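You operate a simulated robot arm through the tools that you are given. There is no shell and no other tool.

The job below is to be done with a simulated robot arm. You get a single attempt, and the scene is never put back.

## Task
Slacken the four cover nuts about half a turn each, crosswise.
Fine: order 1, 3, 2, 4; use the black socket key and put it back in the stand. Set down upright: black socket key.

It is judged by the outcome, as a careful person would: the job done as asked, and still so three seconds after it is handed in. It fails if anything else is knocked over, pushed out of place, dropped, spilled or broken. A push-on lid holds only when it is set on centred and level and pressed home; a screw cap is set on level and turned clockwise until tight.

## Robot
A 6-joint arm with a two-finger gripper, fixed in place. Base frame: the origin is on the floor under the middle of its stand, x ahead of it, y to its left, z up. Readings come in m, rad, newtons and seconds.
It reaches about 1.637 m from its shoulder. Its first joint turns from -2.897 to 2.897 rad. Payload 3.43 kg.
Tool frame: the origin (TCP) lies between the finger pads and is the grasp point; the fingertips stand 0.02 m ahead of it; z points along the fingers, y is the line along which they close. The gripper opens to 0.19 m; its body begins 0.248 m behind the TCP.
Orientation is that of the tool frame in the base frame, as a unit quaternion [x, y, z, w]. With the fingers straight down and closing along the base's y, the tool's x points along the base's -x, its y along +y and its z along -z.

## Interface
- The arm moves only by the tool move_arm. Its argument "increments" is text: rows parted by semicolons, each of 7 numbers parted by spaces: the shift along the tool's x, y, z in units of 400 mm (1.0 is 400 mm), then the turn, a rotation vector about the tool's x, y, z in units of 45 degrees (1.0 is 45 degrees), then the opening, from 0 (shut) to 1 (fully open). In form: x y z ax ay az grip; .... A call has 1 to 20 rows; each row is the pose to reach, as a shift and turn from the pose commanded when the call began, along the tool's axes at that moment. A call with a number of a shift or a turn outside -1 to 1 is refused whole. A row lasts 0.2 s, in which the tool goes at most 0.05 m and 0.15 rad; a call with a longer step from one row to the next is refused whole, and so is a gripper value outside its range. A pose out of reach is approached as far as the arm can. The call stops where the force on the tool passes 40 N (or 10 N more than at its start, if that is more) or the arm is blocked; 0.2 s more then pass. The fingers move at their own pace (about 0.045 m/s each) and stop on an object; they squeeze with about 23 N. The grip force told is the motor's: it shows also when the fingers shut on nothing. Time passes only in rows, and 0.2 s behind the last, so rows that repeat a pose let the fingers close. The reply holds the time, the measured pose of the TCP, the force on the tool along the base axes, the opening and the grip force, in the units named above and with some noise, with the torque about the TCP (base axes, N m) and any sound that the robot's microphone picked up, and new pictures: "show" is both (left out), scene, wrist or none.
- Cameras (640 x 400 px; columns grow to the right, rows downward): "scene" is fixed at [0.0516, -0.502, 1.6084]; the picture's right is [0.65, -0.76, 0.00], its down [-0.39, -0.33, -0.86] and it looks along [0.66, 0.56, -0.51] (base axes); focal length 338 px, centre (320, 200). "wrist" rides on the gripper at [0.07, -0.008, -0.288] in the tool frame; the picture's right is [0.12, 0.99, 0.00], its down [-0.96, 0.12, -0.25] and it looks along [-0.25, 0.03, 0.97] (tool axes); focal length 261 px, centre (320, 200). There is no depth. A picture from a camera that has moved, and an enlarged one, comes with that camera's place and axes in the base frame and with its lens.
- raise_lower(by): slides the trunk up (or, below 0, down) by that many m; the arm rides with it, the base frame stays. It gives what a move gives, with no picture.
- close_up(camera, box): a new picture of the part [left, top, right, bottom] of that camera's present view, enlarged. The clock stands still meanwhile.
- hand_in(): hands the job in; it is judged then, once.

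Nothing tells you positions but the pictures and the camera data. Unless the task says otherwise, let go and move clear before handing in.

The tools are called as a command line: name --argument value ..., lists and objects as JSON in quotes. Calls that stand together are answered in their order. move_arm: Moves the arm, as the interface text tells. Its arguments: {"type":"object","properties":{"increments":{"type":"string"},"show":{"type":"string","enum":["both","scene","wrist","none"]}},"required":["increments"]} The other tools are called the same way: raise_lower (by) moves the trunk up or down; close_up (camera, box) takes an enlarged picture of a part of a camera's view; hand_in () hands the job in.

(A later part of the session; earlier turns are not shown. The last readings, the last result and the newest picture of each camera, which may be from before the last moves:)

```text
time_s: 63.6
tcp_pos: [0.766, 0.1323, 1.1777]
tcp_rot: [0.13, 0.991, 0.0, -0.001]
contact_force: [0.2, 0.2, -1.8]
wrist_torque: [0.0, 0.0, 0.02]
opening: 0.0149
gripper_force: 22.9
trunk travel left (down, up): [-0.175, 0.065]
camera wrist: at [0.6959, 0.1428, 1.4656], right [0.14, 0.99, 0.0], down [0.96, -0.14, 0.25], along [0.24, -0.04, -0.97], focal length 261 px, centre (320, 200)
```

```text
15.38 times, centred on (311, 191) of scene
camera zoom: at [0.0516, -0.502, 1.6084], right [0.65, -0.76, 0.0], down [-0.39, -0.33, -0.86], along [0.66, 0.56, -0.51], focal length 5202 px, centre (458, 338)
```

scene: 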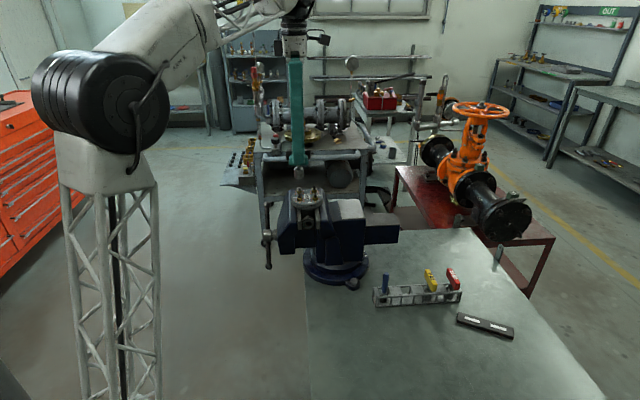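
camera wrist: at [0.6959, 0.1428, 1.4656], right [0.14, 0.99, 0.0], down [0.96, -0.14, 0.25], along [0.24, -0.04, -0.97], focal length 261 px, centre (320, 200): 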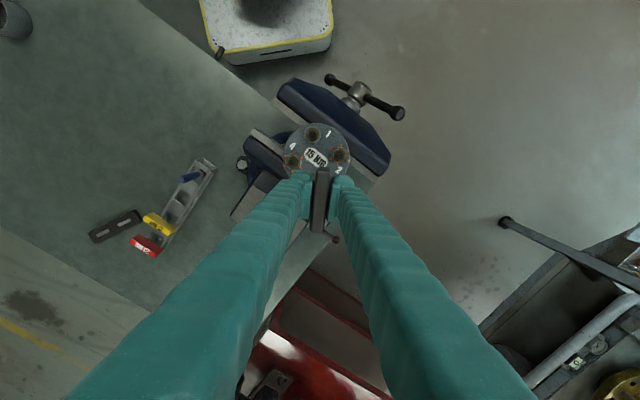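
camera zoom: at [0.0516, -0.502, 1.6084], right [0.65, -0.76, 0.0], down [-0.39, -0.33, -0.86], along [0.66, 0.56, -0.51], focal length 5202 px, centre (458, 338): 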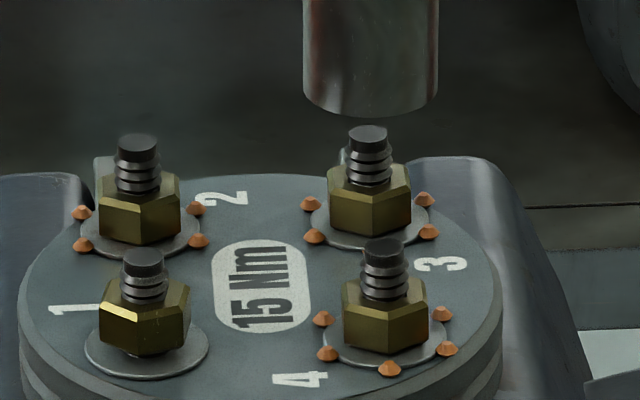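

The socket is about 0.5 mm right of nut 3's axis in the scene view. I'm correcting that and lowering to just above the nut top.

move_arm --increments "0.0012 0.0008 0.015 0 0 0 0; 0.0012 0.0008 0.03 0 0 0 0; 0.0012 0.0008 0.041 0 0 0 0; 0.0012 0.0008 0.041 0 0 0 0" --show "none"

close_up --camera "scene" --box '[295, 178, 327, 204]'

```text
time_s: 64.6
tcp_pos: [0.7664, 0.1328, 1.1616]
tcp_rot: [0.13, 0.991, -0.001, 0.0]
contact_force: [-0.5, -0.2, -1.3]
wrist_torque: [0.02, 0.0, -0.02]
opening: 0.0151
gripper_force: 23.4
trunk travel left (down, up): [-0.175, 0.065]
```

```text
15.38 times, centred on (311, 191) of scene
camera zoom: at [0.0516, -0.502, 1.6084], right [0.65, -0.76, 0.0], down [-0.39, -0.33, -0.86], along [0.66, 0.56, -0.51], focal length 5202 px, centre (458, 338)
```

zoom: 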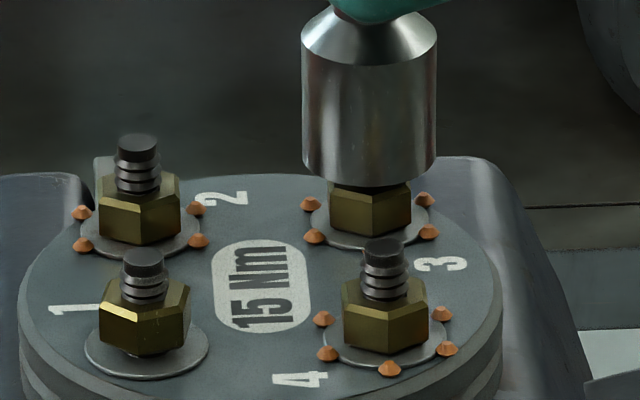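

move_arm --increments "0 0 0.004 0 0 0 0; 0 0 0.008 0 0 0 0; 0 0 0.01 0 0 0 0; 0 0 0.01 0 0 0 0" --show "none"

close_up --camera "scene" --box '[295, 178, 327, 204]'

```text
time_s: 65.6
tcp_pos: [0.7672, 0.1329, 1.1573]
tcp_rot: [0.131, 0.991, 0.0, 0.0]
contact_force: [-0.3, -0.2, -1.4]
wrist_torque: [0.0, 0.01, 0.02]
opening: 0.0151
gripper_force: 22.5
trunk travel left (down, up): [-0.175, 0.065]
```

```text
15.38 times, centred on (311, 191) of scene
camera zoom: at [0.0516, -0.502, 1.6084], right [0.65, -0.76, 0.0], down [-0.39, -0.33, -0.86], along [0.66, 0.56, -0.51], focal length 5202 px, centre (458, 338)
```

zoom: 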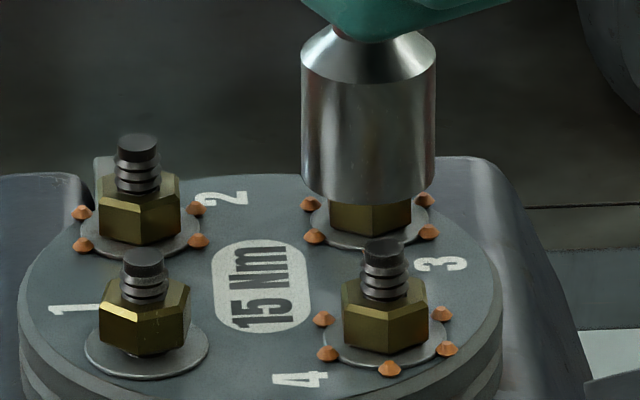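

move_arm --increments "0 0 0.0025 0 0 0 0; 0 0 0.005 0 0 0 0; 0 0 0.005 0 0 0 0" --show "none"

move_arm --increments "0 0 0.0025 0 0 0 0; 0 0 0.005 0 0 0 0; 0 0 0.005 0 0 0 0" --show "none"

close_up --camera "scene" --box '[295, 178, 327, 204]'

```text
time_s: 66.4
tcp_pos: [0.7661, 0.1327, 1.1556]
tcp_rot: [0.13, 0.991, 0.0, -0.001]
contact_force: [-0.8, -1.0, 0.5]
wrist_torque: [-0.01, 0.05, -0.01]
opening: 0.0149
gripper_force: 22.5
trunk travel left (down, up): [-0.175, 0.065]
```

```text
time_s: 67.2
tcp_pos: [0.7665, 0.1328, 1.1522]
tcp_rot: [0.131, 0.991, 0.0, 0.0]
contact_force: [-3.5, 0.0, -0.6]
wrist_torque: [0.03, 0.23, -0.02]
opening: 0.0149
gripper_force: 22.5
trunk travel left (down, up): [-0.175, 0.065]
```

```text
15.38 times, centred on (311, 191) of scene
camera zoom: at [0.0516, -0.502, 1.6084], right [0.65, -0.76, 0.0], down [-0.39, -0.33, -0.86], along [0.66, 0.56, -0.51], focal length 5202 px, centre (458, 338)
```

zoom: 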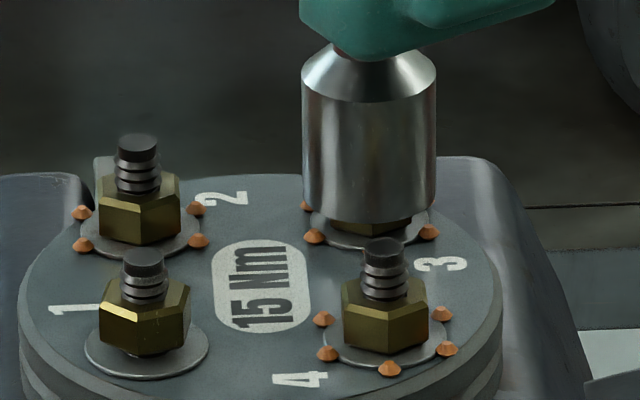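

The socket is sliding over nut 3. I'm relieving the small −x side force and going down the last 2 mm.

move_arm --increments "0.001 0 0 0 0 0 0; 0.001 0 0.0025 0 0 0 0; 0.001 0 0.005 0 0 0 0; 0.001 0 0.005 0 0 0 0" --show "none"

close_up --camera "scene" --box '[295, 178, 327, 204]'

```text
time_s: 68.2
tcp_pos: [0.7652, 0.1323, 1.1513]
tcp_rot: [0.131, 0.991, 0.0, 0.0]
contact_force: [-0.7, -0.5, -2.0]
wrist_torque: [0.02, 0.01, 0.02]
opening: 0.0149
gripper_force: 23.0
trunk travel left (down, up): [-0.175, 0.065]
```

```text
15.38 times, centred on (311, 191) of scene
camera zoom: at [0.0516, -0.502, 1.6084], right [0.65, -0.76, 0.0], down [-0.39, -0.33, -0.86], along [0.66, 0.56, -0.51], focal length 5202 px, centre (458, 338)
```

zoom: 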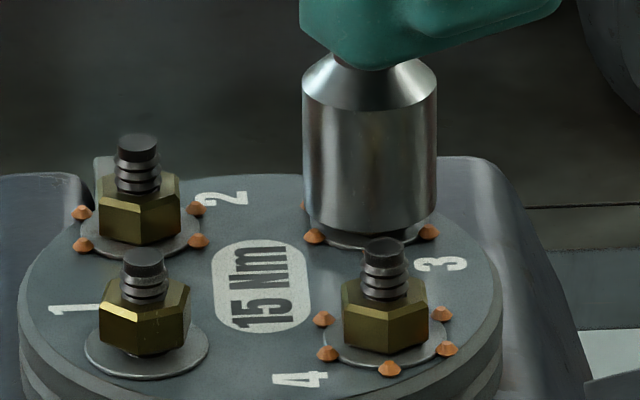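

Nut 3 is engaged. I'm turning it anticlockwise with a small built-in compensation for the key's slight offset, checking forces after each 45°.

move_arm --increments "0.0002 0 0 0 0 -0.125 0; 0.0004 0 0 0 0 -0.25 0; 0.0006 0 0 0 0 -0.375 0; 0.0008 0 0 0 0 -0.5 0; 0.0009 0 0 0 0 -0.625 0; 0.001 0 0 0 0 -0.75 0; 0.0012 0 0 0 0 -0.875 0; 0.0013 0 0 0 0 -1 0; 0.0013 0 0 0 0 -1 0" --show "none"

close_up --camera "scene" --box '[295, 178, 327, 204]'

close_up --camera "wrist" --box '[270, 130, 390, 260]'

```text
time_s: 70.2
tcp_pos: [0.7647, 0.1333, 1.1516]
tcp_rot: [-0.259, 0.966, 0.0, 0.0]
contact_force: [-5.1, -2.3, 0.6]
wrist_torque: [-0.14, 0.33, -0.03]
opening: 0.015
gripper_force: 22.5
trunk travel left (down, up): [-0.175, 0.065]
```

```text
15.38 times, centred on (311, 191) of scene
camera zoom: at [0.0516, -0.502, 1.6084], right [0.65, -0.76, 0.0], down [-0.39, -0.33, -0.86], along [0.66, 0.56, -0.51], focal length 5202 px, centre (458, 338)
```

zoom: 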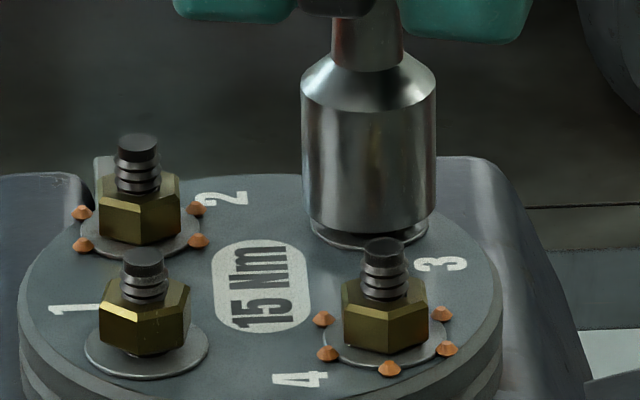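

```text
3.08 times, centred on (330, 195) of wrist
camera zoom: at [0.7077, 0.0903, 1.4394], right [-0.6, 0.8, 0.0], down [0.78, 0.58, 0.25], along [0.2, 0.15, -0.97], focal length 802 px, centre (289, 215)
```

zoom: 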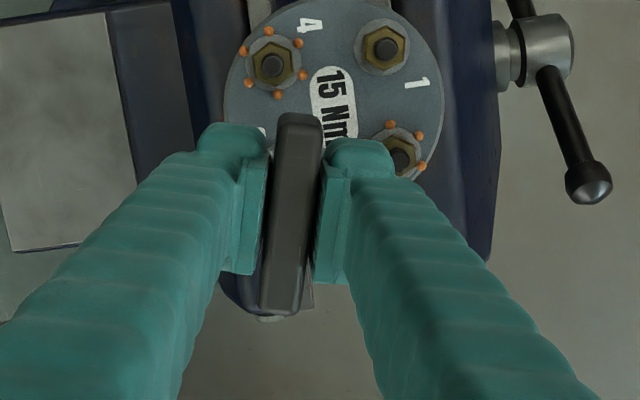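

The pins at nut 3 have retracted as well. I'm continuing the turn with a slightly larger side correction.

move_arm --increments "0.0011 0 0 0 0 0 0; 0.0013 0 0 0 0 -0.125 0; 0.0015 0 0 0 0 -0.25 0; 0.0016 0 0 0 0 -0.375 0; 0.0018 0 0 0 0 -0.5 0; 0.0019 0 0 0 0 -0.625 0; 0.002 0 0 0 0 -0.75 0; 0.0022 0 0 0 0 -0.875 0; 0.0024 0 0 0 0 -1 0; 0.0024 0 0 0 0 -1 0" --show "none"

close_up --camera "wrist" --box '[270, 130, 390, 260]'

```text
time_s: 72.4
tcp_pos: [0.7628, 0.1323, 1.15]
tcp_rot: [-0.609, 0.793, 0.0, 0.0]
contact_force: [1.5, 2.3, -0.5]
wrist_torque: [0.12, -0.08, 0.01]
opening: 0.0151
gripper_force: 22.6
trunk travel left (down, up): [-0.175, 0.065]
```

```text
3.08 times, centred on (330, 195) of wrist
camera zoom: at [0.7536, 0.0628, 1.4393], right [-0.99, 0.14, 0.0], down [0.14, 0.96, 0.25], along [0.03, 0.24, -0.97], focal length 802 px, centre (289, 215)
```

zoom: 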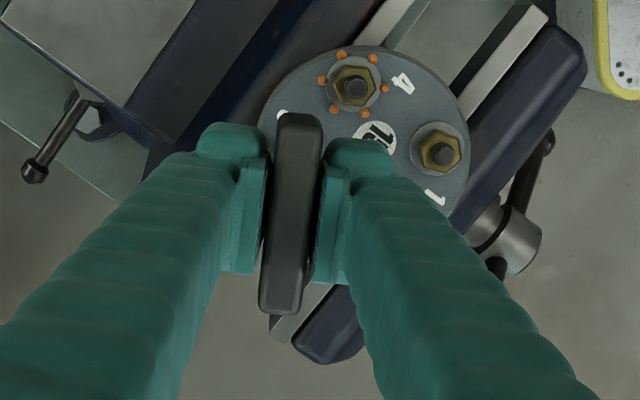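

move_arm --increments "-0.0004 0 0 0 0 0 0; -0.0003 0 0 0 0 -0.125 0; -0.0001 0 0 0 0 -0.25 0; 0 0 0 0 0 -0.375 0; 0.0002 0 0 0 0 -0.5 0; 0.0003 0 0 0 0 -0.625 0; 0.0004 0 0 0 0 -0.75 0; 0.0005 0 0 0 0 -0.875 0; 0.0006 0 0 0 0 -1 0; 0.0006 0 0 0 0 -1 0" --show "none"

move_arm --increments "0.0001 0 0 0 0 -0.125 0; 0.0002 0 0 0 0 -0.25 0; 0.0004 0 0 0 0 -0.375 0; 0.0005 0 0 0 0 -0.5 0; 0.0006 0 0 0 0 -0.625 0; 0.0007 0 0 0 0 -0.75 0; 0.0008 0 0 0 0 -0.875 0; 0.0009 0 0 0 0 -1 0; 0.0009 0 0 0 0 -1 0" --show "none"

close_up --camera "wrist" --box '[270, 130, 390, 260]'

```text
time_s: 74.6
tcp_pos: [0.7645, 0.1323, 1.1517]
tcp_rot: [0.866, -0.501, 0.001, 0.0]
contact_force: [-1.0, 1.0, 0.2]
wrist_torque: [0.05, 0.08, 0.02]
opening: 0.015
gripper_force: 23.3
trunk travel left (down, up): [-0.175, 0.065]
```

```text
time_s: 76.6
tcp_pos: [0.764, 0.1326, 1.1518]
tcp_rot: [0.991, -0.131, 0.0, 0.0]
contact_force: [-4.5, 2.3, 1.2]
wrist_torque: [0.13, 0.35, -0.02]
opening: 0.0149
gripper_force: 22.9
trunk travel left (down, up): [-0.175, 0.065]
```

```text
3.08 times, centred on (330, 195) of wrist
camera zoom: at [0.8337, 0.1223, 1.4394], right [-0.14, -0.99, 0.0], down [-0.96, 0.14, 0.25], along [-0.24, 0.03, -0.97], focal length 802 px, centre (289, 215)
```

zoom: 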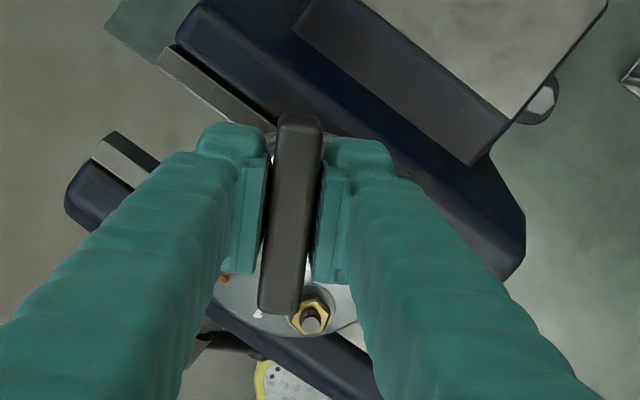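

I've swept 180°; I'm adding 8° to take up the socket play and relieving the side force.

move_arm --increments "-0.001 -0.0002 0 0 0 0 0; -0.001 -0.0002 0 0 0 -0.06 0; -0.001 -0.0002 0 0 0 -0.12 0; -0.001 -0.0002 0 0 0 -0.18 0; -0.001 -0.0002 0 0 0 -0.18 0" --show "none"

```text
time_s: 77.8
tcp_pos: [0.7644, 0.1321, 1.1512]
tcp_rot: [0.998, -0.06, -0.001, 0.0]
contact_force: [-3.0, -0.3, -0.3]
wrist_torque: [0.03, 0.22, -0.03]
opening: 0.0151
gripper_force: 23.4
trunk travel left (down, up): [-0.175, 0.065]
```

move_arm --increments "0 0 -0.01 0 0 0 0; 0 0 -0.03 0 0 0 0; 0 0 -0.06 0 0 0 0; 0 0 -0.1 0 0 0 0; 0 0 -0.14 0 0 0 0; 0 0 -0.14 0 0 0 0" --show "none"

close_up --camera "scene" --box '[295, 170, 327, 204]'

move_arm --increments "-0.016 -0.013 0 0 0 0.17 0; -0.032 -0.026 0 0 0 0.34 0; -0.048 -0.039 0 0 0 0.51 0; -0.064 -0.052 0 0 0 0.68 0; -0.08 -0.065 0 0 0 0.85 0; -0.093 -0.0786 0 0 0 1 0; -0.093 -0.0786 0 0 0 1 0" --show "none"

move_arm --increments "0 0 0 0 0 0.17 0; 0 0 0 0 0 0.34 0; 0 0 0 0 0 0.51 0; 0 0 0 0 0 0.68 0; 0 0 0 0 0 0.85 0; 0 0 0 0 0 1 0; 0 0 0 0 0 1 0" --show "none"

move_arm --increments "0 0 0 0 0 0.17 0; 0 0 0 0 0 0.34 0; 0 0 0 0 0 0.51 0; 0 0 0 0 0 0.68 0; 0 0 0 0 0 0.85 0; 0 0 0 0 0 1 0; 0 0 0 0 0 1 0" --show "none"

move_arm --increments "0 0 0 0 0 0.17 0; 0 0 0 0 0 0.34 0; 0 0 0 0 0 0.51 0; 0 0 0 0 0 0.68 0; 0 0 0 0 0 0.85 0; 0 0 0 0 0 1 0; 0 0 0 0 0 1 0" --show "none"

move_arm --increments "0 0 0 0 0 0.09 0; 0 0 0 0 0 0.18 0; 0 0 0 0 0 0.18 0; 0 0 0 0 0 0.18 0" --show "both"

close_up --camera "wrist" --box '[280, 90, 360, 240]'

close_up --camera "scene" --box '[290, 170, 330, 206]'

```text
time_s: 79.2
tcp_pos: [0.7648, 0.1327, 1.2062]
tcp_rot: [0.998, -0.06, 0.0, -0.001]
contact_force: [0.6, -0.4, -1.6]
wrist_torque: [0.04, 0.04, -0.05]
opening: 0.0149
gripper_force: 22.5
trunk travel left (down, up): [-0.175, 0.065]
```

```text
11.76 times, centred on (311, 187) of scene
camera zoom: at [0.0516, -0.502, 1.6084], right [0.65, -0.76, 0.0], down [-0.39, -0.33, -0.86], along [0.66, 0.56, -0.51], focal length 3978 px, centre (426, 353)
```

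zoom: 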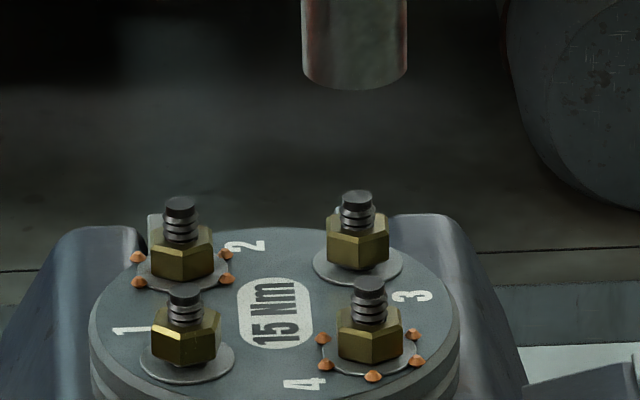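

```text
time_s: 80.8
tcp_pos: [0.7304, 0.1675, 1.207]
tcp_rot: [0.899, -0.438, 0.001, 0.0]
contact_force: [-1.3, 0.5, -1.6]
wrist_torque: [-0.04, 0.01, -0.02]
opening: 0.015
gripper_force: 22.4
trunk travel left (down, up): [-0.175, 0.065]
```

```text
time_s: 82.4
tcp_pos: [0.7317, 0.1666, 1.207]
tcp_rot: [-0.663, 0.748, 0.0, -0.001]
contact_force: [-0.4, -0.4, -1.9]
wrist_torque: [-0.01, -0.02, -0.01]
opening: 0.0149
gripper_force: 23.2
trunk travel left (down, up): [-0.175, 0.065]
```

```text
time_s: 84.0
tcp_pos: [0.731, 0.1671, 1.2071]
tcp_rot: [-0.325, 0.946, 0.0, 0.0]
contact_force: [0.9, -0.4, -1.4]
wrist_torque: [0.01, -0.03, 0.02]
opening: 0.015
gripper_force: 22.6
trunk travel left (down, up): [-0.175, 0.065]
```

```text
time_s: 85.6
tcp_pos: [0.7315, 0.1689, 1.2067]
tcp_rot: [0.061, 0.998, 0.001, 0.0]
contact_force: [0.4, 0.2, -1.6]
wrist_torque: [0.0, -0.03, 0.01]
opening: 0.0154
gripper_force: 23.2
trunk travel left (down, up): [-0.175, 0.065]
```

```text
time_s: 86.6
tcp_pos: [0.7298, 0.1686, 1.2063]
tcp_rot: [0.131, 0.991, 0.0, 0.0]
contact_force: [0.0, 0.4, -1.3]
wrist_torque: [0.01, 0.0, -0.01]
opening: 0.015
gripper_force: 22.7
trunk travel left (down, up): [-0.175, 0.065]
camera wrist: at [0.6599, 0.1781, 1.4951], right [0.14, 0.99, 0.0], down [0.96, -0.14, 0.25], along [0.24, -0.04, -0.97], focal length 261 px, centre (320, 200)
```

scene: 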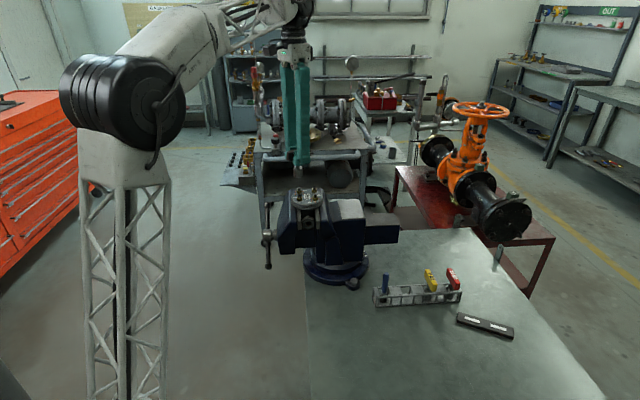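
wrist: 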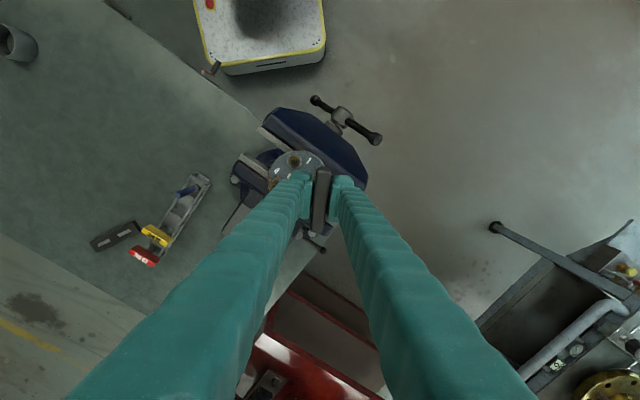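

```text
2.67 times, centred on (320, 165) of wrist
camera zoom: at [0.6599, 0.1781, 1.4951], right [0.14, 0.99, 0.0], down [0.96, -0.14, 0.25], along [0.24, -0.04, -0.97], focal length 695 px, centre (320, 293)
```

zoom: 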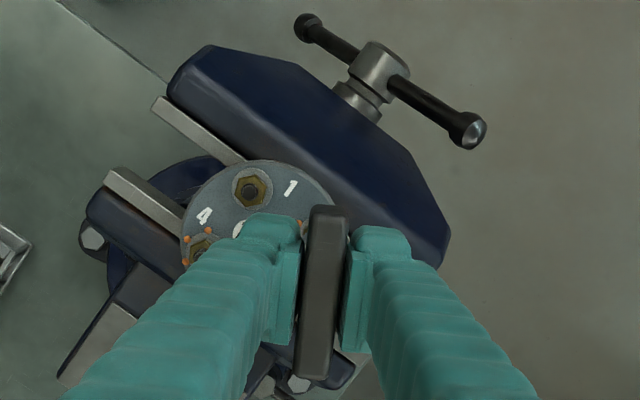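

```text
11.11 times, centred on (310, 188) of scene
camera zoom: at [0.0516, -0.502, 1.6084], right [0.65, -0.76, 0.0], down [-0.39, -0.33, -0.86], along [0.66, 0.56, -0.51], focal length 3757 px, centre (431, 333)
```

zoom: 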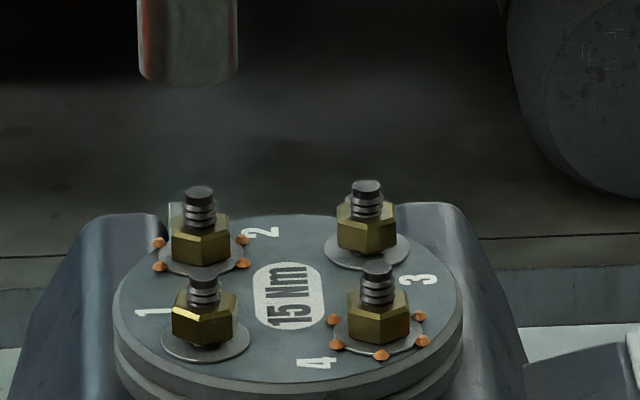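

Nuts 1 and 3 are both slack with their pins retracted. For nut 2, the socket appears about 1.5 mm left of its axis, so I'm correcting and lowering to just above the stud.

move_arm --increments "-0.003 -0.002 0.02 0 0 0 0; -0.003 -0.002 0.05 0 0 0 0; -0.003 -0.002 0.073 0 0 0 0; -0.003 -0.002 0.073 0 0 0 0; -0.003 -0.002 0.073 0 0 0 0" --show "wrist"

close_up --camera "scene" --box '[290, 178, 322, 204]'

```text
time_s: 87.8
tcp_pos: [0.7309, 0.1671, 1.1779]
tcp_rot: [0.131, 0.991, 0.0, -0.001]
contact_force: [0.2, -0.3, -1.7]
wrist_torque: [0.01, -0.02, -0.01]
opening: 0.0151
gripper_force: 23.4
trunk travel left (down, up): [-0.175, 0.065]
camera wrist: at [0.661, 0.1771, 1.4659], right [0.14, 0.99, 0.0], down [0.96, -0.14, 0.25], along [0.24, -0.04, -0.97], focal length 261 px, centre (320, 200)
```

wrist: 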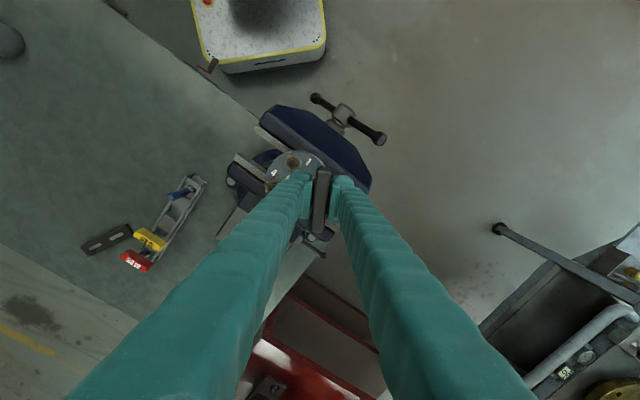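

```text
15.38 times, centred on (306, 191) of scene
camera zoom: at [0.0516, -0.502, 1.6084], right [0.65, -0.76, 0.0], down [-0.39, -0.33, -0.86], along [0.66, 0.56, -0.51], focal length 5202 px, centre (535, 338)
```

zoom: 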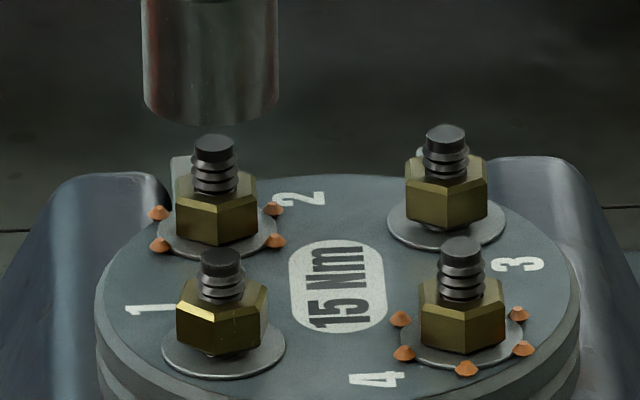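

move_arm --increments "0 -0.001 0.015 0 0 0 0; 0 -0.001 0.03 0 0 0 0; 0 -0.001 0.042 0 0 0 0; 0 -0.001 0.051 0 0 0 0; 0 -0.001 0.051 0 0 0 0" --show "none"

close_up --camera "scene" --box '[290, 178, 322, 204]'

```text
time_s: 89.0
tcp_pos: [0.7321, 0.1654, 1.1574]
tcp_rot: [0.13, 0.991, 0.0, 0.0]
contact_force: [-0.3, 0.5, -2.1]
wrist_torque: [0.01, -0.06, 0.01]
opening: 0.0148
gripper_force: 23.1
trunk travel left (down, up): [-0.175, 0.065]
```

```text
15.38 times, centred on (306, 191) of scene
camera zoom: at [0.0516, -0.502, 1.6084], right [0.65, -0.76, 0.0], down [-0.39, -0.33, -0.86], along [0.66, 0.56, -0.51], focal length 5202 px, centre (535, 338)
```

zoom: 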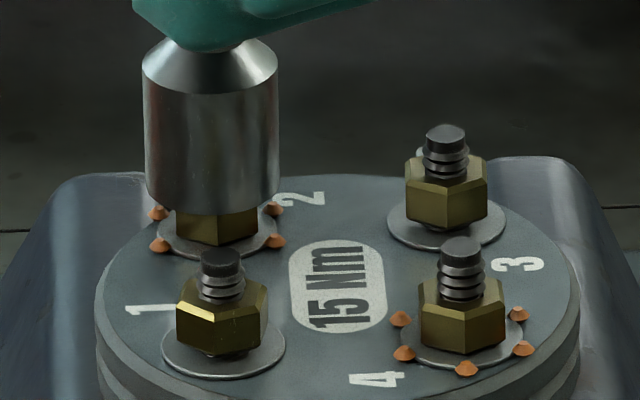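

move_arm --increments "-0.001 -0.0007 0 0 0 0 0; -0.001 -0.0007 0.0025 0 0 0 0; -0.001 -0.0007 0.005 0 0 0 0; -0.001 -0.0007 0.005 0 0 0 0" --show "none"

move_arm --increments "0 0 0.0025 0 0 0 0; 0 0 0.005 0 0 0 0; 0 0 0.005 0 0 0 0" --show "none"

close_up --camera "scene" --box '[290, 178, 322, 204]'

```text
time_s: 90.0
tcp_pos: [0.7324, 0.1661, 1.1553]
tcp_rot: [0.13, 0.991, 0.0, 0.0]
contact_force: [-0.6, -0.5, -1.5]
wrist_torque: [0.01, -0.01, -0.01]
opening: 0.0152
gripper_force: 22.6
trunk travel left (down, up): [-0.175, 0.065]
```

```text
time_s: 90.8
tcp_pos: [0.7314, 0.1662, 1.1532]
tcp_rot: [0.131, 0.991, 0.001, 0.001]
contact_force: [-1.1, 0.2, -2.1]
wrist_torque: [-0.03, 0.05, -0.01]
opening: 0.0148
gripper_force: 22.9
trunk travel left (down, up): [-0.175, 0.065]
```

```text
15.38 times, centred on (306, 191) of scene
camera zoom: at [0.0516, -0.502, 1.6084], right [0.65, -0.76, 0.0], down [-0.39, -0.33, -0.86], along [0.66, 0.56, -0.51], focal length 5202 px, centre (535, 338)
```

zoom: 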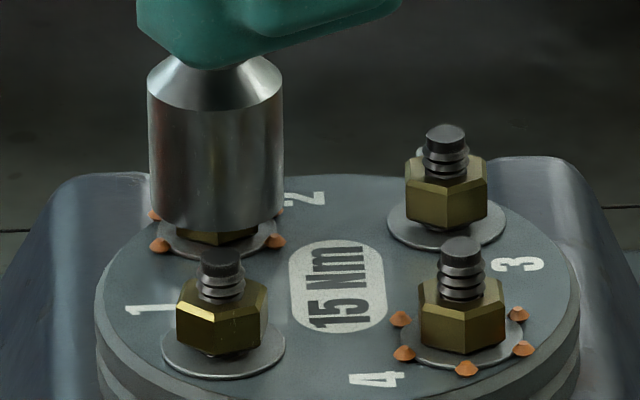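

Nut 2 is going in cleanly with nearly zero force. I'm lowering the last 2 mm, then turning.

move_arm --increments "0.0003 0 0.0025 0 0 0 0; 0.0003 0 0.005 0 0 0 0; 0.0003 0 0.005 0 0 0 0" --show "none"

move_arm --increments "0.0002 0 0 0 0 -0.125 0; 0.0004 0 0 0 0 -0.25 0; 0.0006 0 0 0 0 -0.375 0; 0.0008 0 0 0 0 -0.5 0; 0.0009 0 0 0 0 -0.5 0" --show "none"

close_up --camera "scene" --box '[290, 178, 322, 204]'

```text
time_s: 91.6
tcp_pos: [0.7319, 0.167, 1.1518]
tcp_rot: [0.13, 0.991, -0.001, 0.0]
contact_force: [-1.1, 0.2, -1.8]
wrist_torque: [-0.02, 0.09, 0.0]
opening: 0.0151
gripper_force: 22.8
trunk travel left (down, up): [-0.175, 0.065]
```

```text
time_s: 92.8
tcp_pos: [0.7321, 0.1656, 1.1537]
tcp_rot: [-0.066, 0.998, 0.0, 0.0]
contact_force: [-7.5, -0.6, -3.4]
wrist_torque: [-0.04, 0.51, 0.0]
opening: 0.0147
gripper_force: 22.7
trunk travel left (down, up): [-0.175, 0.065]
```

```text
15.38 times, centred on (306, 191) of scene
camera zoom: at [0.0516, -0.502, 1.6084], right [0.65, -0.76, 0.0], down [-0.39, -0.33, -0.86], along [0.66, 0.56, -0.51], focal length 5202 px, centre (535, 338)
```

zoom: 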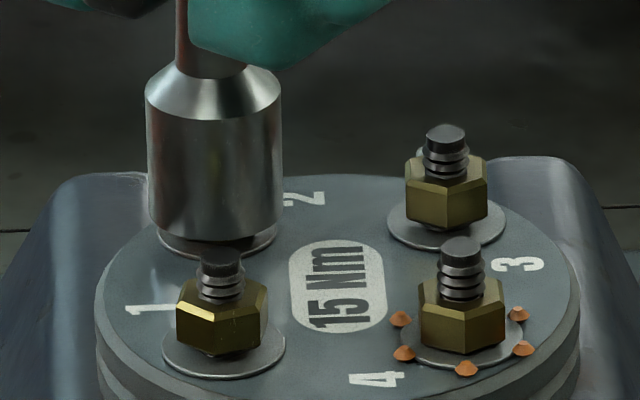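

Nut 2's pins retracted at once. I'm relieving the side force and continuing.

move_arm --increments "0.0008 0 0 0 0 0 0; 0.0016 0 0.0005 0 0 0 0; 0.0018 0 0.001 0 0 -0.125 0; 0.0019 0 0.001 0 0 -0.25 0; 0.0021 0 0.001 0 0 -0.375 0; 0.0022 0 0.001 0 0 -0.5 0; 0.0022 0 0.001 0 0 -0.5 0" --show "none"

```text
time_s: 94.4
tcp_pos: [0.7311, 0.1667, 1.1507]
tcp_rot: [-0.259, 0.966, 0.0, 0.0]
contact_force: [6.1, 3.5, 1.3]
wrist_torque: [0.2, -0.41, -0.03]
opening: 0.0152
gripper_force: 22.9
trunk travel left (down, up): [-0.175, 0.065]
```

move_arm --increments "-0.001 0 0 0 0 0 0; -0.001 0 0 0 0 -0.125 0; -0.0009 0 0 0 0 -0.25 0; -0.0008 0 0 0 0 -0.375 0; -0.0007 0 0 0 0 -0.5 0; -0.0006 0 0 0 0 -0.5 0" --show "none"

```text
time_s: 95.8
tcp_pos: [0.7314, 0.1675, 1.1501]
tcp_rot: [-0.443, 0.897, 0.0, 0.0]
contact_force: [1.0, 2.9, -2.0]
wrist_torque: [0.19, -0.05, -0.01]
opening: 0.0151
gripper_force: 23.0
trunk travel left (down, up): [-0.175, 0.065]
```

move_arm --increments "-0.0006 0.0002 0 0 0 0 0; -0.0005 0.0002 0 0 0 -0.125 0; -0.0004 0.0002 0 0 0 -0.25 0; -0.0003 0.0002 0 0 0 -0.375 0; -0.0002 0.0002 0 0 0 -0.5 0; 0 0.0002 0 0 0 -0.625 0; 0.0001 0.0002 0 0 0 -0.75 0; 0.0002 0.0002 0 0 0 -0.875 0; 0.0003 0.0002 0 0 0 -1 0; 0.0003 0.0002 0 0 0 -1 0" --show "none"

close_up --camera "wrist" --box '[270, 130, 390, 260]'

```text
time_s: 98.0
tcp_pos: [0.7295, 0.1668, 1.1507]
tcp_rot: [0.752, -0.659, -0.001, 0.0]
contact_force: [0.5, 2.6, 0.5]
wrist_torque: [0.17, -0.04, -0.02]
opening: 0.015
gripper_force: 22.8
trunk travel left (down, up): [-0.175, 0.065]
```

```text
3.08 times, centred on (330, 195) of wrist
camera zoom: at [0.7473, 0.0978, 1.4392], right [-0.97, -0.25, 0.0], down [-0.24, 0.94, 0.25], along [-0.06, 0.24, -0.97], focal length 802 px, centre (289, 215)
```

zoom: 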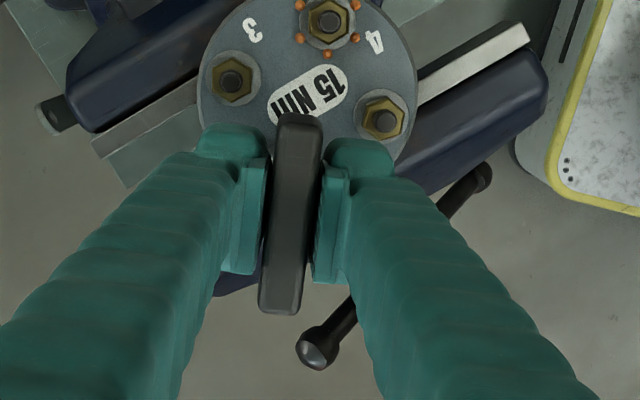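

move_arm --increments "-0.0005 0 0 0 0 0 0; -0.0004 0 0 0 0 -0.125 0; -0.0003 0 0 0 0 -0.25 0; -0.0002 0 0 0 0 -0.375 0; 0 0 0 0 0 -0.5 0; 0.0001 0 0 0 0 -0.625 0; 0.0002 0 0 0 0 -0.75 0; 0.0003 0 0 0 0 -0.875 0; 0.0004 0 0 0 0 -1 0; 0.0004 0 0 0 0 -1 0" --show "none"

move_arm --increments "0 0 0 0 0 -0.12 0; 0.0001 0 0 0 0 -0.24 0; 0.0002 0 0 0 0 -0.36 0; 0.0002 0 0 0 0 -0.48 0; 0.0003 0 0 0 0 -0.6 0; 0.0003 0 0 0 0 -0.68 0; 0.0003 0 0 0 0 -0.68 0" --show "none"

close_up --camera "wrist" --box '[270, 130, 390, 260]'

close_up --camera "scene" --box '[290, 178, 322, 204]'

```text
time_s: 100.2
tcp_pos: [0.73, 0.1668, 1.151]
tcp_rot: [0.947, -0.32, 0.001, 0.0]
contact_force: [-2.8, 2.3, 0.6]
wrist_torque: [0.11, 0.17, -0.01]
opening: 0.015
gripper_force: 22.8
trunk travel left (down, up): [-0.175, 0.065]
```

```text
time_s: 101.8
tcp_pos: [0.7302, 0.165, 1.1515]
tcp_rot: [0.998, -0.06, 0.0, -0.001]
contact_force: [-2.5, 0.4, -1.6]
wrist_torque: [0.03, 0.24, -0.03]
opening: 0.015
gripper_force: 23.2
trunk travel left (down, up): [-0.175, 0.065]
```

```text
3.08 times, centred on (330, 195) of wrist
camera zoom: at [0.8008, 0.1662, 1.4395], right [0.0, -1.0, 0.0], down [-0.97, 0.0, 0.25], along [-0.25, 0.0, -0.97], focal length 802 px, centre (289, 215)
```

zoom: 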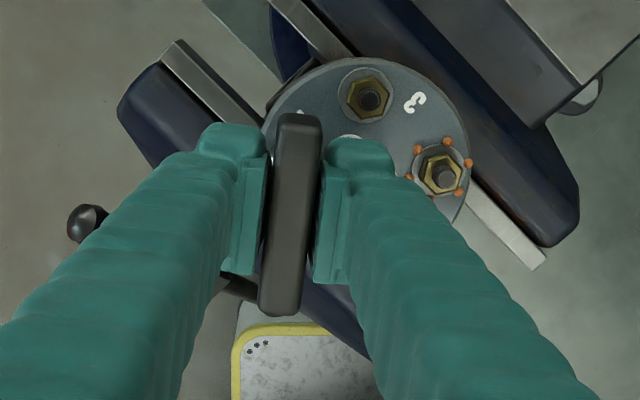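

```text
15.38 times, centred on (306, 191) of scene
camera zoom: at [0.0516, -0.502, 1.6084], right [0.65, -0.76, 0.0], down [-0.39, -0.33, -0.86], along [0.66, 0.56, -0.51], focal length 5202 px, centre (535, 338)
```

zoom: 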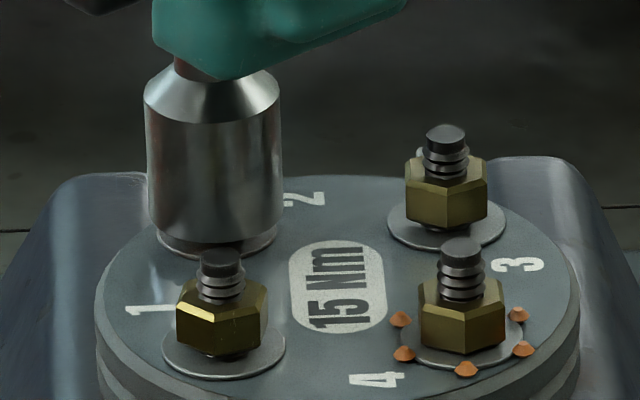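

Nut 2 is done after a 188° sweep. I'm lifting off, rewinding and moving to nut 4.

move_arm --increments "0 0 -0.01 0 0 0 0; 0 0 -0.03 0 0 0 0; 0 0 -0.06 0 0 0 0; 0 0 -0.1 0 0 0 0; 0 0 -0.14 0 0 0 0; 0 0 -0.14 0 0 0 0" --show "none"

move_arm --increments "0.004 0.028 0 0 0 0.17 0; 0.008 0.056 0 0 0 0.34 0; 0.012 0.085 0 0 0 0.51 0; 0.016 0.113 0 0 0 0.68 0; 0.02 0.141 0 0 0 0.85 0; 0.0237 0.1694 0 0 0 1 0; 0.0237 0.1694 0 0 0 1 0" --show "none"

move_arm --increments "0 0 0 0 0 0.17 0; 0 0 0 0 0 0.34 0; 0 0 0 0 0 0.51 0; 0 0 0 0 0 0.68 0; 0 0 0 0 0 0.85 0; 0 0 0 0 0 1 0; 0 0 0 0 0 1 0" --show "none"

move_arm --increments "0 0 0 0 0 0.17 0; 0 0 0 0 0 0.34 0; 0 0 0 0 0 0.51 0; 0 0 0 0 0 0.68 0; 0 0 0 0 0 0.85 0; 0 0 0 0 0 1 0; 0 0 0 0 0 1 0" --show "none"

move_arm --increments "0 0 0 0 0 0.17 0; 0 0 0 0 0 0.34 0; 0 0 0 0 0 0.51 0; 0 0 0 0 0 0.68 0; 0 0 0 0 0 0.85 0; 0 0 0 0 0 1 0; 0 0 0 0 0 1 0" --show "none"

move_arm --increments "0 0 0.03 0 0 0.09 0; 0 0 0.05 0 0 0.18 0; 0 0 0.072 0 0 0.18 0; 0 0 0.072 0 0 0.18 0; 0 0 0.072 0 0 0.18 0" --show "wrist"

close_up --camera "wrist" --box '[280, 90, 380, 240]'

close_up --camera "scene" --box '[295, 178, 327, 204]'

```text
time_s: 103.2
tcp_pos: [0.7316, 0.1664, 1.2078]
tcp_rot: [0.998, -0.06, 0.0, 0.0]
contact_force: [-0.1, 0.9, -1.7]
wrist_torque: [-0.01, 0.01, -0.01]
opening: 0.0147
gripper_force: 22.7
trunk travel left (down, up): [-0.175, 0.065]
```

```text
time_s: 104.8
tcp_pos: [0.7324, 0.0985, 1.2066]
tcp_rot: [0.899, -0.439, 0.0, 0.0]
contact_force: [-0.8, 0.2, -1.1]
wrist_torque: [0.0, -0.02, -0.02]
opening: 0.0151
gripper_force: 22.9
trunk travel left (down, up): [-0.175, 0.065]
```

```text
time_s: 106.4
tcp_pos: [0.7322, 0.0977, 1.2068]
tcp_rot: [-0.663, 0.749, 0.0, 0.0]
contact_force: [0.1, -0.4, -1.9]
wrist_torque: [0.04, -0.02, 0.01]
opening: 0.0151
gripper_force: 23.3
trunk travel left (down, up): [-0.175, 0.065]
```

```text
time_s: 108.0
tcp_pos: [0.7312, 0.0964, 1.2071]
tcp_rot: [-0.326, 0.945, 0.0, 0.0]
contact_force: [0.2, -0.8, -1.4]
wrist_torque: [-0.04, 0.02, 0.03]
opening: 0.0148
gripper_force: 23.0
trunk travel left (down, up): [-0.175, 0.065]
```

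```text
time_s: 109.6
tcp_pos: [0.732, 0.0986, 1.2065]
tcp_rot: [0.061, 0.998, 0.0, -0.001]
contact_force: [-0.1, -0.4, -1.6]
wrist_torque: [0.03, -0.04, 0.0]
opening: 0.0151
gripper_force: 22.8
trunk travel left (down, up): [-0.175, 0.065]
```

```text
time_s: 110.8
tcp_pos: [0.7313, 0.0981, 1.178]
tcp_rot: [0.131, 0.991, 0.0, -0.001]
contact_force: [0.0, -0.2, -1.6]
wrist_torque: [-0.01, 0.01, 0.01]
opening: 0.0148
gripper_force: 22.8
trunk travel left (down, up): [-0.175, 0.065]
camera wrist: at [0.6615, 0.1078, 1.4666], right [0.14, 0.99, 0.0], down [0.96, -0.14, 0.25], along [0.24, -0.04, -0.97], focal length 261 px, centre (320, 200)
```

wrist: 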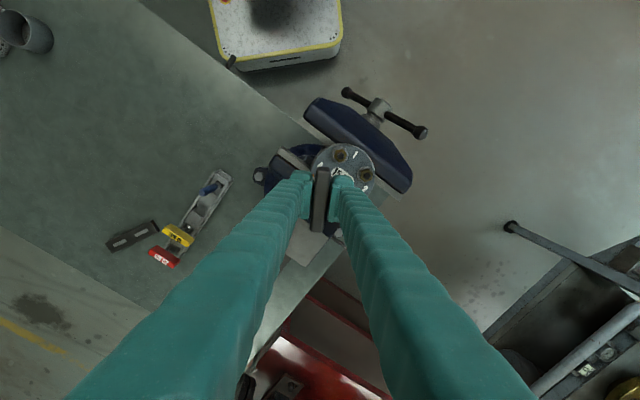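

```text
2.67 times, centred on (330, 165) of wrist
camera zoom: at [0.6615, 0.1078, 1.4666], right [0.14, 0.99, 0.0], down [0.96, -0.14, 0.25], along [0.24, -0.04, -0.97], focal length 695 px, centre (293, 293)
```

zoom: 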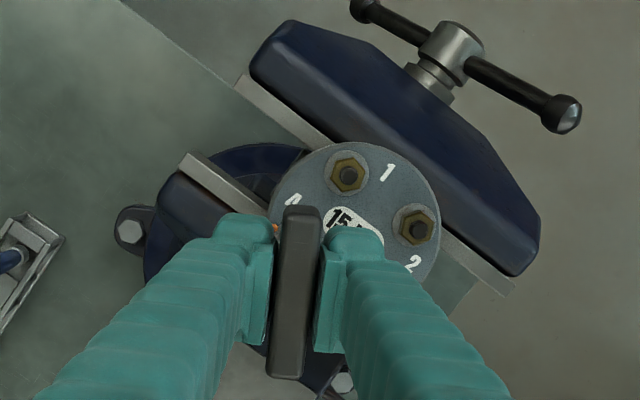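

```text
15.38 times, centred on (311, 191) of scene
camera zoom: at [0.0516, -0.502, 1.6084], right [0.65, -0.76, 0.0], down [-0.39, -0.33, -0.86], along [0.66, 0.56, -0.51], focal length 5202 px, centre (458, 338)
```

zoom: 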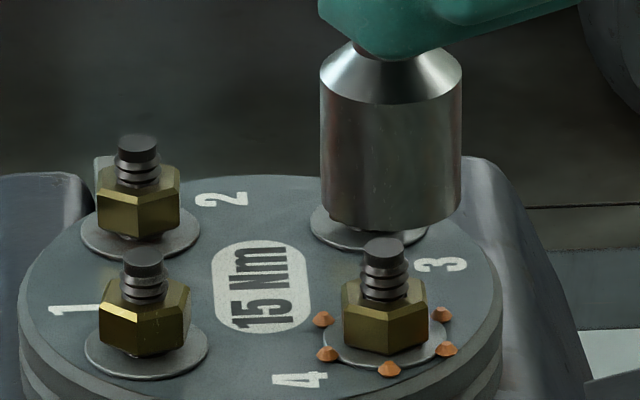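

The socket is about 1.5 mm right of nut 4's axis. I'm correcting and lowering.

move_arm --increments "0.0035 0.001 0 0 0 0 0; 0.0035 0.001 0.015 0 0 0 0; 0.0035 0.001 0.03 0 0 0 0; 0.0035 0.001 0.045 0 0 0 0; 0.0035 0.001 0.045 0 0 0 0" --show "none"

close_up --camera "scene" --box '[295, 178, 327, 204]'

```text
time_s: 112.0
tcp_pos: [0.73, 0.0985, 1.1604]
tcp_rot: [0.13, 0.991, 0.001, 0.0]
contact_force: [0.1, -0.3, -1.8]
wrist_torque: [-0.01, -0.06, 0.0]
opening: 0.015
gripper_force: 23.2
trunk travel left (down, up): [-0.175, 0.065]
```

```text
15.38 times, centred on (311, 191) of scene
camera zoom: at [0.0516, -0.502, 1.6084], right [0.65, -0.76, 0.0], down [-0.39, -0.33, -0.86], along [0.66, 0.56, -0.51], focal length 5202 px, centre (458, 338)
```

zoom: 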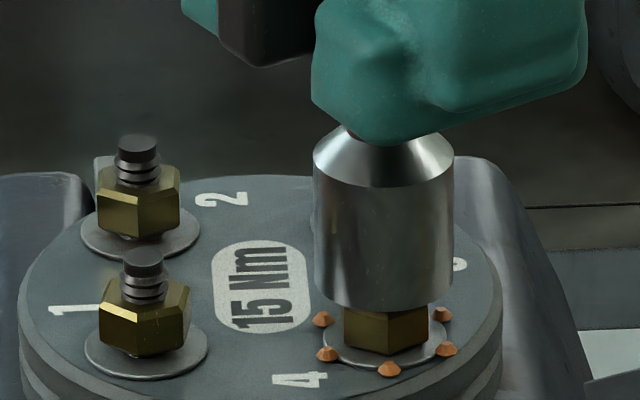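

move_arm --increments "0 0 0.004 0 0 0 0; 0 0 0.0075 0 0 0 0; 0 0 0.0075 0 0 0 0" --show "none"

move_arm --increments "0 0 0.0025 0 0 0 0; 0 0 0.005 0 0 0 0; 0 0 0.005 0 0 0 0" --show "none"

close_up --camera "scene" --box '[295, 178, 327, 204]'

```text
time_s: 112.8
tcp_pos: [0.73, 0.0981, 1.1574]
tcp_rot: [0.131, 0.991, 0.001, 0.0]
contact_force: [-0.3, 0.7, -1.3]
wrist_torque: [-0.01, -0.03, 0.01]
opening: 0.0149
gripper_force: 23.0
trunk travel left (down, up): [-0.175, 0.065]
```

```text
time_s: 113.6
tcp_pos: [0.7297, 0.0987, 1.1537]
tcp_rot: [0.13, 0.992, 0.001, 0.0]
contact_force: [-0.8, 0.0, -1.0]
wrist_torque: [-0.02, 0.0, 0.0]
opening: 0.0148
gripper_force: 23.3
trunk travel left (down, up): [-0.175, 0.065]
```

```text
15.38 times, centred on (311, 191) of scene
camera zoom: at [0.0516, -0.502, 1.6084], right [0.65, -0.76, 0.0], down [-0.39, -0.33, -0.86], along [0.66, 0.56, -0.51], focal length 5202 px, centre (458, 338)
```

zoom: 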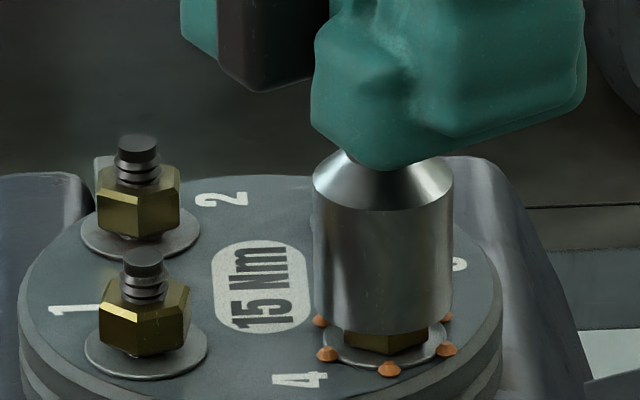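

Nut 4 is entering freely. I'm going down the last 3 mm and starting the turn.

move_arm --increments "0 0 0.0025 0 0 0 0; 0 0 0.005 0 0 0 0; 0 0 0.0075 0 0 0 0; 0 0 0.0075 0 0 0 0" --show "none"

move_arm --increments "0.0002 0 0 0 0 -0.125 0; 0.0004 0 0 0 0 -0.25 0; 0.0006 0 0 0 0 -0.375 0; 0.0008 0 0 0 0 -0.5 0; 0.0008 0 0 0 0 -0.5 0" --show "none"

close_up --camera "scene" --box '[295, 178, 327, 204]'

```text
time_s: 114.6
tcp_pos: [0.7304, 0.0984, 1.1527]
tcp_rot: [0.13, 0.992, 0.001, 0.0]
contact_force: [0.4, 0.0, -1.7]
wrist_torque: [0.02, 0.0, -0.02]
opening: 0.0151
gripper_force: 23.5
trunk travel left (down, up): [-0.175, 0.065]
```

```text
time_s: 115.8
tcp_pos: [0.7305, 0.0976, 1.1529]
tcp_rot: [-0.066, 0.998, -0.001, 0.0]
contact_force: [1.6, -0.1, -1.6]
wrist_torque: [0.03, -0.1, -0.03]
opening: 0.015
gripper_force: 22.9
trunk travel left (down, up): [-0.175, 0.065]
```

```text
15.38 times, centred on (311, 191) of scene
camera zoom: at [0.0516, -0.502, 1.6084], right [0.65, -0.76, 0.0], down [-0.39, -0.33, -0.86], along [0.66, 0.56, -0.51], focal length 5202 px, centre (458, 338)
```

zoom: 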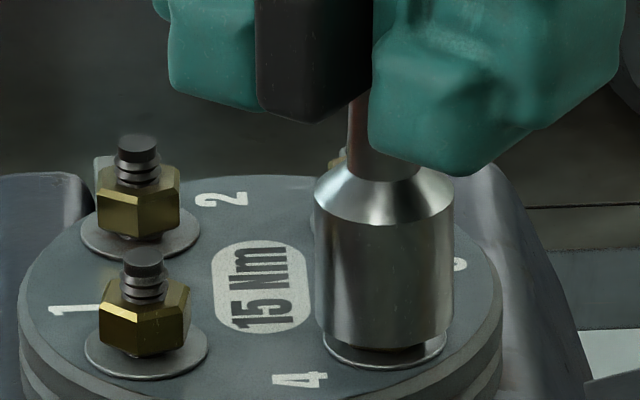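

move_arm --increments "0 0 0 0 0 -0.125 0; 0 0 0 0 0 -0.25 0; 0.0001 0 0 0 0 -0.375 0; 0.0002 0 0 0 0 -0.5 0; 0.0003 0 0 0 0 -0.625 0; 0.0004 0 0 0 0 -0.75 0; 0.0005 0 0 0 0 -0.875 0; 0.0006 0 0 0 0 -1 0; 0.0006 0 0 0 0 -1 0" --show "none"

```text
time_s: 117.8
tcp_pos: [0.7305, 0.0982, 1.152]
tcp_rot: [-0.443, 0.896, 0.0, 0.0]
contact_force: [0.7, 1.1, -1.0]
wrist_torque: [0.07, -0.01, -0.03]
opening: 0.0149
gripper_force: 22.7
trunk travel left (down, up): [-0.175, 0.065]
```

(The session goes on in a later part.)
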